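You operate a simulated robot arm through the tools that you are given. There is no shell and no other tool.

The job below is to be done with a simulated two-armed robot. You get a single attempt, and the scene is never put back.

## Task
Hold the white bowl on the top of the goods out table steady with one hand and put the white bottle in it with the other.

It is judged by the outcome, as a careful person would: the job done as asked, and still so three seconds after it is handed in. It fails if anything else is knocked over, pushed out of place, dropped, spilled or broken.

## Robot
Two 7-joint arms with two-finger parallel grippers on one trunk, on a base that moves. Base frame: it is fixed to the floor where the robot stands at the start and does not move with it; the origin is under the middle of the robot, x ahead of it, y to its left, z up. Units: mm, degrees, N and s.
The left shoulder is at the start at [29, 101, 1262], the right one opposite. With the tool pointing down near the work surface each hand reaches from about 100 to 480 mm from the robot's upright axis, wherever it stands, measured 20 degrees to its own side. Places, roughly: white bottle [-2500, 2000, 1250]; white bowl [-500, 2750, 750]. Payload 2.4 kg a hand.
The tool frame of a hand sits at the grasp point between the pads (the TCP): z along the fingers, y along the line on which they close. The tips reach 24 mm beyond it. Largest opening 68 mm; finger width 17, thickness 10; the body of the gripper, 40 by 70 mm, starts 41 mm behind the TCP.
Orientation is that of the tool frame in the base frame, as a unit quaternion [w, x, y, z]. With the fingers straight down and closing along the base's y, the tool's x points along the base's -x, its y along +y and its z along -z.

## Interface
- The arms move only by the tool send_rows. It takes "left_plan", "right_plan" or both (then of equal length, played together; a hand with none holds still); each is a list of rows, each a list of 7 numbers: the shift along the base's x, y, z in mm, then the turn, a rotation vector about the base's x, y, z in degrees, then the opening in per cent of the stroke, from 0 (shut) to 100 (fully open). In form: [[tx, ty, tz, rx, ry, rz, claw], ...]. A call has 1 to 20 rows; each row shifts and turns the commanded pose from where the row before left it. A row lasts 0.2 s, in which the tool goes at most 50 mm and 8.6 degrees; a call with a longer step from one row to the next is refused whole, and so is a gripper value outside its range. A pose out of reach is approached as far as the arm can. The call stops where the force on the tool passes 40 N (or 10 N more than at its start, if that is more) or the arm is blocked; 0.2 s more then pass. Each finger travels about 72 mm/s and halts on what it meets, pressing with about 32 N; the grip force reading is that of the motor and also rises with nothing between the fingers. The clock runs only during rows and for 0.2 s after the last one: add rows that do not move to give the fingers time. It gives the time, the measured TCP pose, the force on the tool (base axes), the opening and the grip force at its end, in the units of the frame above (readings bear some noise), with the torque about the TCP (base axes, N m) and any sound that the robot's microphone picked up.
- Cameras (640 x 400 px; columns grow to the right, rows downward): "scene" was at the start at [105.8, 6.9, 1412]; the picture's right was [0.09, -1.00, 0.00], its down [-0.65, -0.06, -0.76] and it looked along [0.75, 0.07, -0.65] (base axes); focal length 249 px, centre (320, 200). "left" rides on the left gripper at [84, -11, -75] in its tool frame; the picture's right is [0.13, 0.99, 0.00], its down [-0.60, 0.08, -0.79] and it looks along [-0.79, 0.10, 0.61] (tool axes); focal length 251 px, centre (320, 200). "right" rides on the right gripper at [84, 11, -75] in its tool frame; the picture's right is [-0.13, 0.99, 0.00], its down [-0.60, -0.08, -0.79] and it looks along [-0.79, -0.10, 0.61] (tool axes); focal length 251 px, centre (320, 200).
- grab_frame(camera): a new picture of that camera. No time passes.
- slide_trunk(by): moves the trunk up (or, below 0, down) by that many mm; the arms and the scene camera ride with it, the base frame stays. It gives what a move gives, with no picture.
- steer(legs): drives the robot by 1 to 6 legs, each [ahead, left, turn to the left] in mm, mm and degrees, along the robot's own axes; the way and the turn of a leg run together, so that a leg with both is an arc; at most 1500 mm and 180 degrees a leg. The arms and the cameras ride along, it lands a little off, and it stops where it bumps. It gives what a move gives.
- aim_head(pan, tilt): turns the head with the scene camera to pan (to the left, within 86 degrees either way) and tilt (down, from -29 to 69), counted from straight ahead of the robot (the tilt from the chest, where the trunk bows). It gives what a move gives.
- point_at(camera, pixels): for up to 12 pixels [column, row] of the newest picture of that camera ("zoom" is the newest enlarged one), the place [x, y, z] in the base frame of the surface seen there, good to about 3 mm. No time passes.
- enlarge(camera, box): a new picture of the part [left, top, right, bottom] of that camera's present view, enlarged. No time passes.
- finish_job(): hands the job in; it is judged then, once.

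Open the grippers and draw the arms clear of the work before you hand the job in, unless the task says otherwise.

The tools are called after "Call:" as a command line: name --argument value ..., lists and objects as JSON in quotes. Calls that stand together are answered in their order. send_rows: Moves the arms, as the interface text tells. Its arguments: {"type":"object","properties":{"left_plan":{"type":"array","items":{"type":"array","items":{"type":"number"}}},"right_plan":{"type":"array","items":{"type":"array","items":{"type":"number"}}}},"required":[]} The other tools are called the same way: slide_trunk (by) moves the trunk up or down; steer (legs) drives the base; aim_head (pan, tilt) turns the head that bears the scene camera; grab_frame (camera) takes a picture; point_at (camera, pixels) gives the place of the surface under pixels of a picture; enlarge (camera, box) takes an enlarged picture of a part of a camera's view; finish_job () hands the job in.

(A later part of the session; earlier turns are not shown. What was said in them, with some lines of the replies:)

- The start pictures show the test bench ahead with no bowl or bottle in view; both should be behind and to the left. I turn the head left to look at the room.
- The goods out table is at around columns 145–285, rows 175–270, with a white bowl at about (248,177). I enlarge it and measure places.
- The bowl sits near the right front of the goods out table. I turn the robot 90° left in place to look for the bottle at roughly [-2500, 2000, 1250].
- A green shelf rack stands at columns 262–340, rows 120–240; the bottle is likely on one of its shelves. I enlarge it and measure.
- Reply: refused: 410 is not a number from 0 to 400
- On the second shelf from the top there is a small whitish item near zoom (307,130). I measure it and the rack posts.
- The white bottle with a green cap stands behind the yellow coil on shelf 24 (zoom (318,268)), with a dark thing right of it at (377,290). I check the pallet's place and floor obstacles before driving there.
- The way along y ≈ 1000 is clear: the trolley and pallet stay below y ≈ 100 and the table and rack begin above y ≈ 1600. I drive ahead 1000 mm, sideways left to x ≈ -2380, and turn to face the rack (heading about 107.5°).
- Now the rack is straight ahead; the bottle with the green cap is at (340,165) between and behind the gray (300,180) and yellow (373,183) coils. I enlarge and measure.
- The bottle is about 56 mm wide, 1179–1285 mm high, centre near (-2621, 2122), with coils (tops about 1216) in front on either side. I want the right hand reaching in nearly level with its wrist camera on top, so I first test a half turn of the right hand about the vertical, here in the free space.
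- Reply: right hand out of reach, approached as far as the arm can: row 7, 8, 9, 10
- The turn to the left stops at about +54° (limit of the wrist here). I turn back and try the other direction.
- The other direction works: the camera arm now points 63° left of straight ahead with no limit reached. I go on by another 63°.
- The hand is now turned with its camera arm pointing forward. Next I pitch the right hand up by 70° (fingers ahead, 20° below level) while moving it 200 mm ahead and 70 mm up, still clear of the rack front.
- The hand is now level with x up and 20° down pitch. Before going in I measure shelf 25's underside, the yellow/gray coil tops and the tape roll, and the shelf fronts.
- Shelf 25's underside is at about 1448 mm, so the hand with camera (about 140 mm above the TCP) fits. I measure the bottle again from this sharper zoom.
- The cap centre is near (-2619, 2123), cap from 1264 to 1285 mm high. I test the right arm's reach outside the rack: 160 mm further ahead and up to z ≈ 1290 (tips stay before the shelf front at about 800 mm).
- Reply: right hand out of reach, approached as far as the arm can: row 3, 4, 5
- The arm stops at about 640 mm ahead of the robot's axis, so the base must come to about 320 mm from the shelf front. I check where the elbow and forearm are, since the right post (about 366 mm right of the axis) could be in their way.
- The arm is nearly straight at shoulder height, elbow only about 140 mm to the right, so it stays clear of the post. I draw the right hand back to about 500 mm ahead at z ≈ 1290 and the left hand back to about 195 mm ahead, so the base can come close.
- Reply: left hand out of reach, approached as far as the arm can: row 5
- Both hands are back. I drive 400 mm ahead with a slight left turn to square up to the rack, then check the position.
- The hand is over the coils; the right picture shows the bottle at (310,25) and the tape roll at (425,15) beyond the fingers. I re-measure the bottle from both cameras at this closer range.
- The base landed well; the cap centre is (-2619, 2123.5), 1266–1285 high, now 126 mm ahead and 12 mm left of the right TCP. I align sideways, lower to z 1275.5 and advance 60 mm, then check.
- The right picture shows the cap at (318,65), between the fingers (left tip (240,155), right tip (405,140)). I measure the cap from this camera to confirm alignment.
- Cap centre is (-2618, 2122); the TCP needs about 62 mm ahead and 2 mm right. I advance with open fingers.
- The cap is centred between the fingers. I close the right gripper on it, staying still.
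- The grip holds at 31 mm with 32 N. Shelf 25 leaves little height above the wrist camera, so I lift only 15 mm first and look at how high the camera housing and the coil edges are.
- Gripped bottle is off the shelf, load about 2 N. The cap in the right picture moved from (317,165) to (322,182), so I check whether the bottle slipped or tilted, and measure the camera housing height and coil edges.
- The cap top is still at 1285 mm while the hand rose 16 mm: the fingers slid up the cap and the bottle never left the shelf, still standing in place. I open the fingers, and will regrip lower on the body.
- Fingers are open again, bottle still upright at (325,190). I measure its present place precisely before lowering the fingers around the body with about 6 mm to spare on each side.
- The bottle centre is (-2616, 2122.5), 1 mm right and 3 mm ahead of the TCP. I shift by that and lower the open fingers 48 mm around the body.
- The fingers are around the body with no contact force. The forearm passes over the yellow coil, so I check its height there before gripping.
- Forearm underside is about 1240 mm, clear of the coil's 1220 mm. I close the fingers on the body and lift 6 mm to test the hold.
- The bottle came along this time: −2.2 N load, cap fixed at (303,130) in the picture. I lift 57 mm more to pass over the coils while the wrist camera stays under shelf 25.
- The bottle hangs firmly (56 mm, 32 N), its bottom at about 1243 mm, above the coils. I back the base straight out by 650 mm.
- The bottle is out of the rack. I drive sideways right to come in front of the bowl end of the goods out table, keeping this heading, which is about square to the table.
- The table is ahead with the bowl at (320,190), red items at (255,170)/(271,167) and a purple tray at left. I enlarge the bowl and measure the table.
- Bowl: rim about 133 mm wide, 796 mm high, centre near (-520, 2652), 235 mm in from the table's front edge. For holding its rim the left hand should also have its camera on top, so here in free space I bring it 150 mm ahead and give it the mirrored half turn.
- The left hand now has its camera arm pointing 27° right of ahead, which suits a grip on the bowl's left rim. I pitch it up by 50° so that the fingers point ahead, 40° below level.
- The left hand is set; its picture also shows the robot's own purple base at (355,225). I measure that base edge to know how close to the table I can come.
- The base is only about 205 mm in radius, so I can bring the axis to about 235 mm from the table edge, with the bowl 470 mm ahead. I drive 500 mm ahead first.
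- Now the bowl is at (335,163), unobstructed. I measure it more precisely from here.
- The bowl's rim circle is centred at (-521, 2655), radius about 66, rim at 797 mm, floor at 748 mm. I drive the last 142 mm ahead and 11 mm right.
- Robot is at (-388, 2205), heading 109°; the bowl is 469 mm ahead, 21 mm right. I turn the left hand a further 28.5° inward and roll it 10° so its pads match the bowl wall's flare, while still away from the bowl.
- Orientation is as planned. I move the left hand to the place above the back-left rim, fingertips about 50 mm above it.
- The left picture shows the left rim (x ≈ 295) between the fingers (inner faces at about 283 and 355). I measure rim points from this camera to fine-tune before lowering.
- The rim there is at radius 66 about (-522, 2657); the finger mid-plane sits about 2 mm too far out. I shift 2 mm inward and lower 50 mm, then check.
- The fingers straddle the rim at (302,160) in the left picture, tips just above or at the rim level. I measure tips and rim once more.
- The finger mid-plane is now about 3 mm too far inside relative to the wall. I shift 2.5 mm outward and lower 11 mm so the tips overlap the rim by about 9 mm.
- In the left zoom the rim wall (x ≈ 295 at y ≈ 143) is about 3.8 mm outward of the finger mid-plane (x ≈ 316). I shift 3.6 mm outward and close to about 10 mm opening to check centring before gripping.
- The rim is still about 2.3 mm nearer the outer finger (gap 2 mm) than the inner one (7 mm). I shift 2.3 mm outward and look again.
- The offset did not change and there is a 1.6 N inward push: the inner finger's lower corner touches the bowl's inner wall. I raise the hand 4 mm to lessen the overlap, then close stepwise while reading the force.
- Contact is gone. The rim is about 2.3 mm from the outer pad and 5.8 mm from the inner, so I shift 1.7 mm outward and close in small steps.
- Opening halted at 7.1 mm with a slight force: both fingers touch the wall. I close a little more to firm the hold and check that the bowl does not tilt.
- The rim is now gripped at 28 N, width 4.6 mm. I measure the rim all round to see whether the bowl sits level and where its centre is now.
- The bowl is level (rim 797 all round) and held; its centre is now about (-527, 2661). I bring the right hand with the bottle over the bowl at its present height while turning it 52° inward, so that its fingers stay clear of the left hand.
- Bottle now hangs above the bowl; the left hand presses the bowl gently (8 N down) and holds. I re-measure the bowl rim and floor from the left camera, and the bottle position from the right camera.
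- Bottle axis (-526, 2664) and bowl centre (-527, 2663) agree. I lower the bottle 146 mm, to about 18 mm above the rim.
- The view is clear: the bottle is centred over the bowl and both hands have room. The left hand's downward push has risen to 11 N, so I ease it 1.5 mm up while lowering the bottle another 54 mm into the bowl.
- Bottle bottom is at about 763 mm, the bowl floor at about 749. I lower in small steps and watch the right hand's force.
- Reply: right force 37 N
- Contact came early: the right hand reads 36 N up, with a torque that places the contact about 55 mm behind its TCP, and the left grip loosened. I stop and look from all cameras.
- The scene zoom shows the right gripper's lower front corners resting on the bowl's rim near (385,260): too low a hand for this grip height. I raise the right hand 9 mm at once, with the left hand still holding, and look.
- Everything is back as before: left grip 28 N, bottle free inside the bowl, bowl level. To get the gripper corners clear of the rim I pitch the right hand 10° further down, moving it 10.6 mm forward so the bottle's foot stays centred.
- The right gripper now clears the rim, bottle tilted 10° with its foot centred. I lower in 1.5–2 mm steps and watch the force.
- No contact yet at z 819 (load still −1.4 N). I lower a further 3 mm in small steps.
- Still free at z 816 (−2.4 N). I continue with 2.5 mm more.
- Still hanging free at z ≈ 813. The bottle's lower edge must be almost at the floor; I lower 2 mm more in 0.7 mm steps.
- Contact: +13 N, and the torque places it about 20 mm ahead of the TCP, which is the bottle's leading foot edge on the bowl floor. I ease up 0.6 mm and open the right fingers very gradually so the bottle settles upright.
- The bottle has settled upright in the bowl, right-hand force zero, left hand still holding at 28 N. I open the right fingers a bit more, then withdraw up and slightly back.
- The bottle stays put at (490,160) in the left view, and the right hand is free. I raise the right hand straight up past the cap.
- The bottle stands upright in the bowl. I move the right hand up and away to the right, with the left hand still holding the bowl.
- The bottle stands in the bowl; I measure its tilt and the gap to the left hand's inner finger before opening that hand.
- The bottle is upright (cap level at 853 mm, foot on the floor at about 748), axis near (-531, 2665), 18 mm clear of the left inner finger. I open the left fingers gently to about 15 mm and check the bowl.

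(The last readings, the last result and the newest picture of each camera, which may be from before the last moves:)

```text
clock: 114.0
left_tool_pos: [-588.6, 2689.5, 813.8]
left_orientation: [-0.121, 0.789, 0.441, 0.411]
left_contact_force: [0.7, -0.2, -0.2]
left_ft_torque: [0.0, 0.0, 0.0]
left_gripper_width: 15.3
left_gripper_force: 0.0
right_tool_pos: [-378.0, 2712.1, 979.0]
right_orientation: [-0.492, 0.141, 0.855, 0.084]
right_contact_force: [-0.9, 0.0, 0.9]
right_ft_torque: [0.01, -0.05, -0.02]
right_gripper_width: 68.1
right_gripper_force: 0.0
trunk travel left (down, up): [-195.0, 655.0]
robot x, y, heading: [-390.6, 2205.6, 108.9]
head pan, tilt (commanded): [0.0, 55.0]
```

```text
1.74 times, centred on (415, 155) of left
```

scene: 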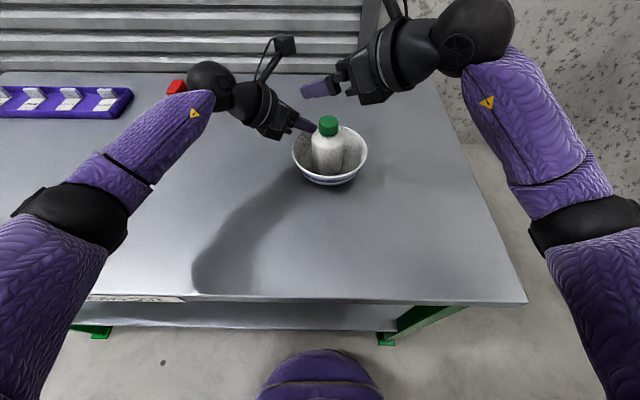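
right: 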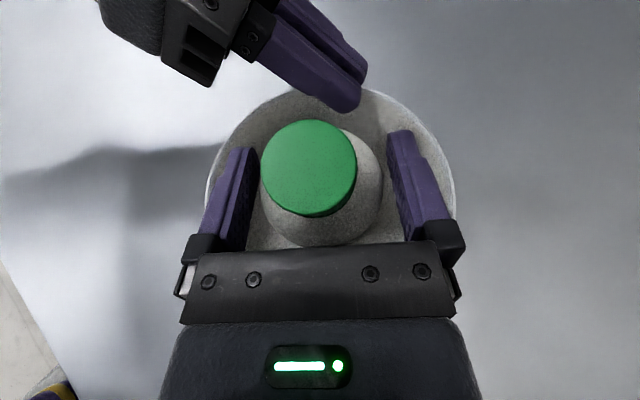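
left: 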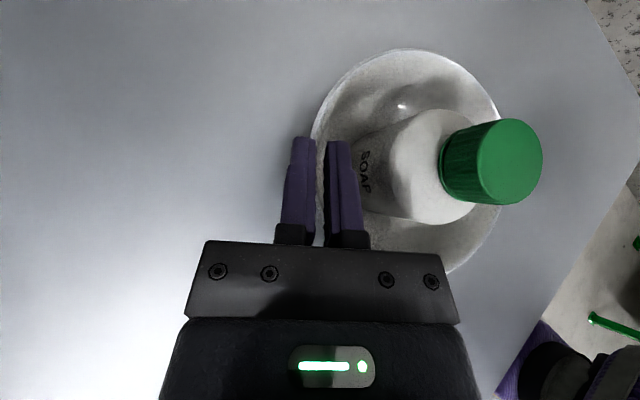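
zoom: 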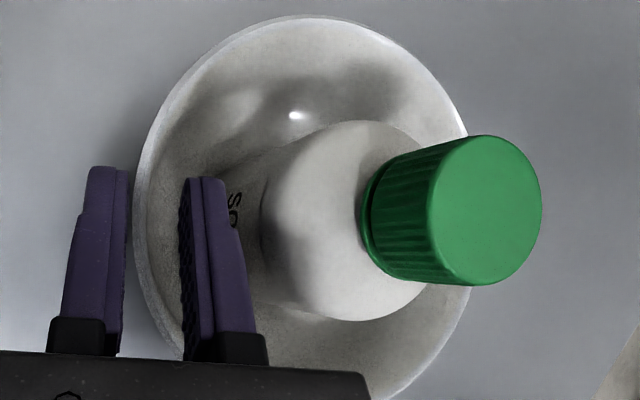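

Bowl and bottle did not move. The outer finger is about 2 mm from the rim, so I shift 2.5 mm outward, then lift the left hand straight up.

Call:
send_rows --left_plan '[[-2.0, 1.5, 0, 0, 0, 0, 22], [0, 0, 3, 0, 0, 0, 22], [0, 0, 5, 0, 0, 0, 22], [0, 0, 8, 0, 0, 0, 22], [0, 0, 12, 0, 0, 0, 22], [0, 0, 16, 0, 0, 0, 22], [0, 0, 20, 0, 0, 0, 22], [0, 0, 20, 0, 0, 0, 22]]'

Call:
enlarge --camera "scene" --box '[230, 60, 410, 200]'

Call:
grab_frame --camera "left"

```text
clock: 115.8
left_tool_pos: [-592.8, 2689.8, 898.0]
left_orientation: [-0.122, 0.789, 0.441, 0.411]
left_contact_force: [-0.1, -0.7, 0.7]
left_ft_torque: [-0.01, -0.01, 0.01]
left_gripper_width: 15.1
left_gripper_force: 0.1
right_tool_pos: [-377.8, 2710.2, 977.9]
right_orientation: [-0.492, 0.141, 0.855, 0.084]
right_contact_force: [0.9, 0.4, 0.4]
right_ft_torque: [0.03, 0.0, 0.02]
right_gripper_width: 67.8
right_gripper_force: 0.1
trunk travel left (down, up): [-195.0, 655.0]
robot x, y, heading: [-387.7, 2205.7, 109.3]
head pan, tilt (commanded): [0.0, 55.0]
```

```text
2.86 times, centred on (320, 130) of scene
```

zoom: 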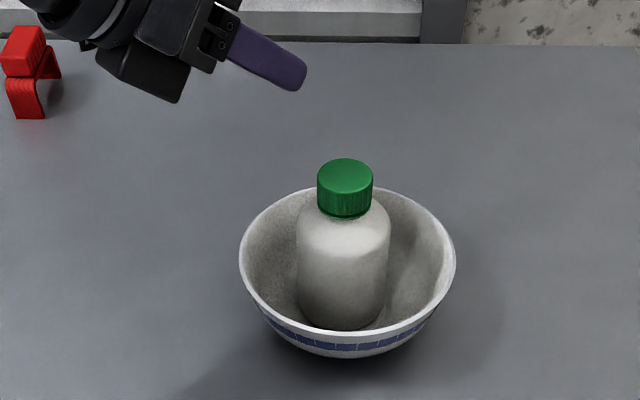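

```text
taken
```

left: 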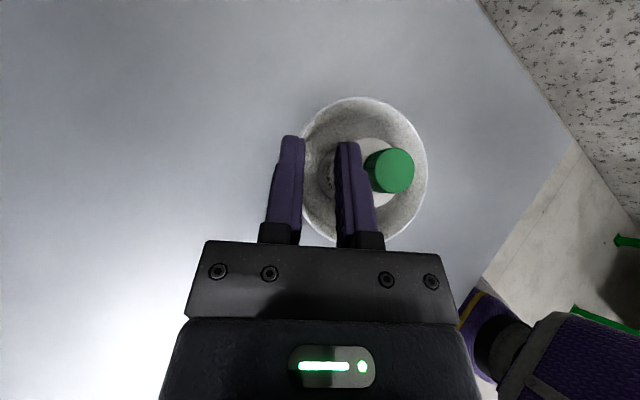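

Both hands are off; the bottle stands in the bowl, which sits as before. I draw the left hand up and back with its fingers opened, the right hand up too.

Call:
send_rows --left_plan '[[0, 0, 25, 0, 0, 0, 22], [0, 0, 25, 0, 0, 0, 22], [-17, -24, 15, 0, 0, 0, 30], [-20, -28, 10, 0, 0, 0, 60], [-20, -28, 5, 0, 0, 0, 100], [-20, -28, 0, 0, 0, 0, 100]]' --right_plan '[[0, 0, 15, 0, 0, 0, 100], [0, 0, 15, 0, 0, 0, 100], [10, -10, 15, 0, 0, 0, 100], [10, -10, 10, 0, 0, 0, 100], [0, 0, 0, 0, 0, 0, 100], [0, 0, 0, 0, 0, 0, 100]]'

Call:
steer --legs '[[-450, 0, 0]]'

Call:
grab_frame --camera "scene"

```text
clock: 117.2
left_tool_pos: [-666.7, 2584.0, 979.3]
left_orientation: [-0.121, 0.789, 0.441, 0.41]
left_contact_force: [0.1, -0.6, 0.8]
left_ft_torque: [0.01, 0.0, 0.01]
left_gripper_width: 67.8
left_gripper_force: 0.1
right_tool_pos: [-359.8, 2690.8, 1031.1]
right_orientation: [-0.492, 0.141, 0.855, 0.084]
right_contact_force: [-1.4, -0.3, 0.5]
right_ft_torque: [-0.02, -0.01, 0.03]
right_gripper_width: 68.0
right_gripper_force: 0.0
trunk travel left (down, up): [-195.0, 655.0]
robot x, y, heading: [-390.9, 2205.8, 109.0]
head pan, tilt (commanded): [0.0, 55.0]
```

```text
clock: 119.9
left_tool_pos: [-519.9, 2161.7, 979.6]
left_orientation: [-0.121, 0.79, 0.438, 0.411]
left_contact_force: [-0.5, 0.0, 0.5]
left_ft_torque: [0.0, 0.03, -0.01]
left_gripper_width: 68.0
left_gripper_force: 0.0
right_tool_pos: [-211.3, 2267.5, 1030.8]
right_orientation: [-0.493, 0.143, 0.854, 0.086]
right_contact_force: [0.1, 0.4, -0.5]
right_ft_torque: [-0.01, 0.01, -0.02]
right_gripper_width: 68.1
right_gripper_force: 0.1
trunk travel left (down, up): [-195.0, 655.0]
robot x, y, heading: [-244.5, 1779.3, 108.7]
head pan, tilt (commanded): [0.0, 55.0]
```

```text
taken
```

scene: 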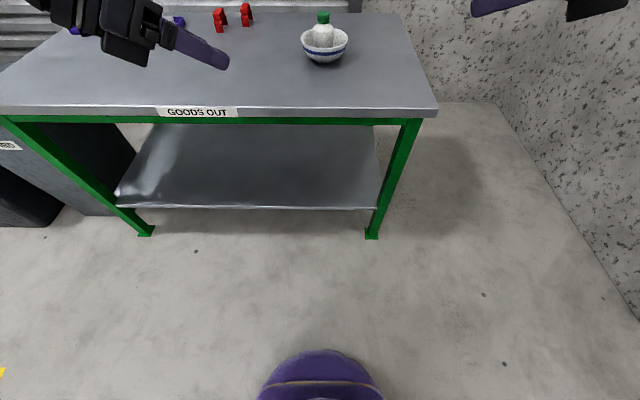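

The robot is clear of the table, with the bottle in the bowl at (323,38). I raise the head's view to verify the table and, to the left, the rack.

Call:
aim_head --pan 0 --tilt 35

Call:
enlarge --camera "scene" --box '[120, 60, 440, 260]'

Call:
aim_head --pan 60 --tilt 10

Call:
grab_frame --camera "scene"

```text
clock: 120.7
left_tool_pos: [-520.7, 2162.3, 979.2]
left_orientation: [-0.12, 0.79, 0.438, 0.412]
left_contact_force: [0.8, 0.1, 0.1]
left_ft_torque: [-0.01, 0.01, 0.03]
left_gripper_width: 68.0
left_gripper_force: 0.0
right_tool_pos: [-212.3, 2267.7, 1031.0]
right_orientation: [-0.491, 0.144, 0.855, 0.086]
right_contact_force: [-0.3, 0.2, -0.5]
right_ft_torque: [0.01, 0.0, -0.02]
right_gripper_width: 68.0
right_gripper_force: 0.1
trunk travel left (down, up): [-195.0, 655.0]
robot x, y, heading: [-246.1, 1780.0, 108.6]
head pan, tilt (commanded): [0.0, 35.0]
```

```text
2.00 times, centred on (280, 160) of scene
```

zoom: 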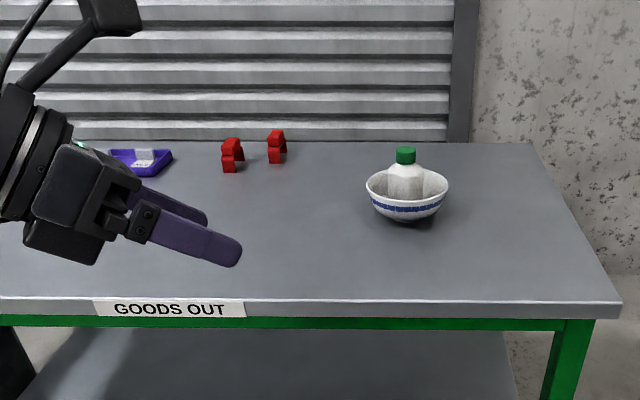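

```text
clock: 122.0
left_tool_pos: [-519.0, 2163.4, 979.5]
left_orientation: [-0.12, 0.79, 0.438, 0.411]
left_contact_force: [-0.9, 0.1, 0.0]
left_ft_torque: [-0.01, -0.01, 0.03]
left_gripper_width: 68.0
left_gripper_force: 0.0
right_tool_pos: [-211.5, 2266.9, 1031.7]
right_orientation: [-0.492, 0.144, 0.854, 0.086]
right_contact_force: [0.3, 0.6, -0.2]
right_ft_torque: [0.02, -0.01, 0.01]
right_gripper_width: 68.0
right_gripper_force: 0.0
trunk travel left (down, up): [-195.0, 655.0]
robot x, y, heading: [-243.7, 1779.4, 108.3]
head pan, tilt (commanded): [60.0, 10.0]
```

```text
taken
```

scene: 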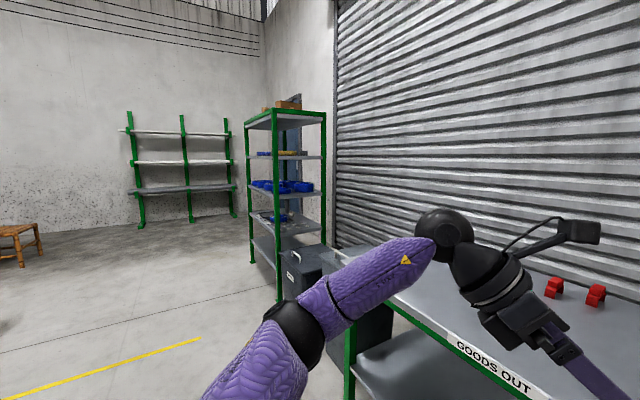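

The bottle stands upright in the bowl, the red clips and tray on the table are untouched, and the rack and its coils look in order. Both grippers are open and clear, so I hand the job in.

Call:
finish_job

```text
The job is handed in.
```

The white bottle is standing upright in the white bowl on the goods out table. The left hand held the bowl's rim while the right hand put the bottle in, and both hands are now open and clear. I have handed the job in; no verdict has come back yet.

- **At the rack:** My first grip, on the cap, slid off without lifting the bottle. I gripped it again lower on the body and it held.
- **At the bowl:** As I first lowered the bottle, the right gripper pressed on the bowl's rim with about 36 N and loosened the left hand's hold. I backed off, the left hand gripped again, and I set the bottle down tilted 10 degrees. It settled upright as the fingers opened.
- **Bowl position:** The bowl moved about 8–10 mm from where it stood while the left hand was taking hold of it. It is level on the table.
- **Everything else:** In the last pictures, the red clips and tray on the table and the coils on the rack showed nothing knocked over or moved.
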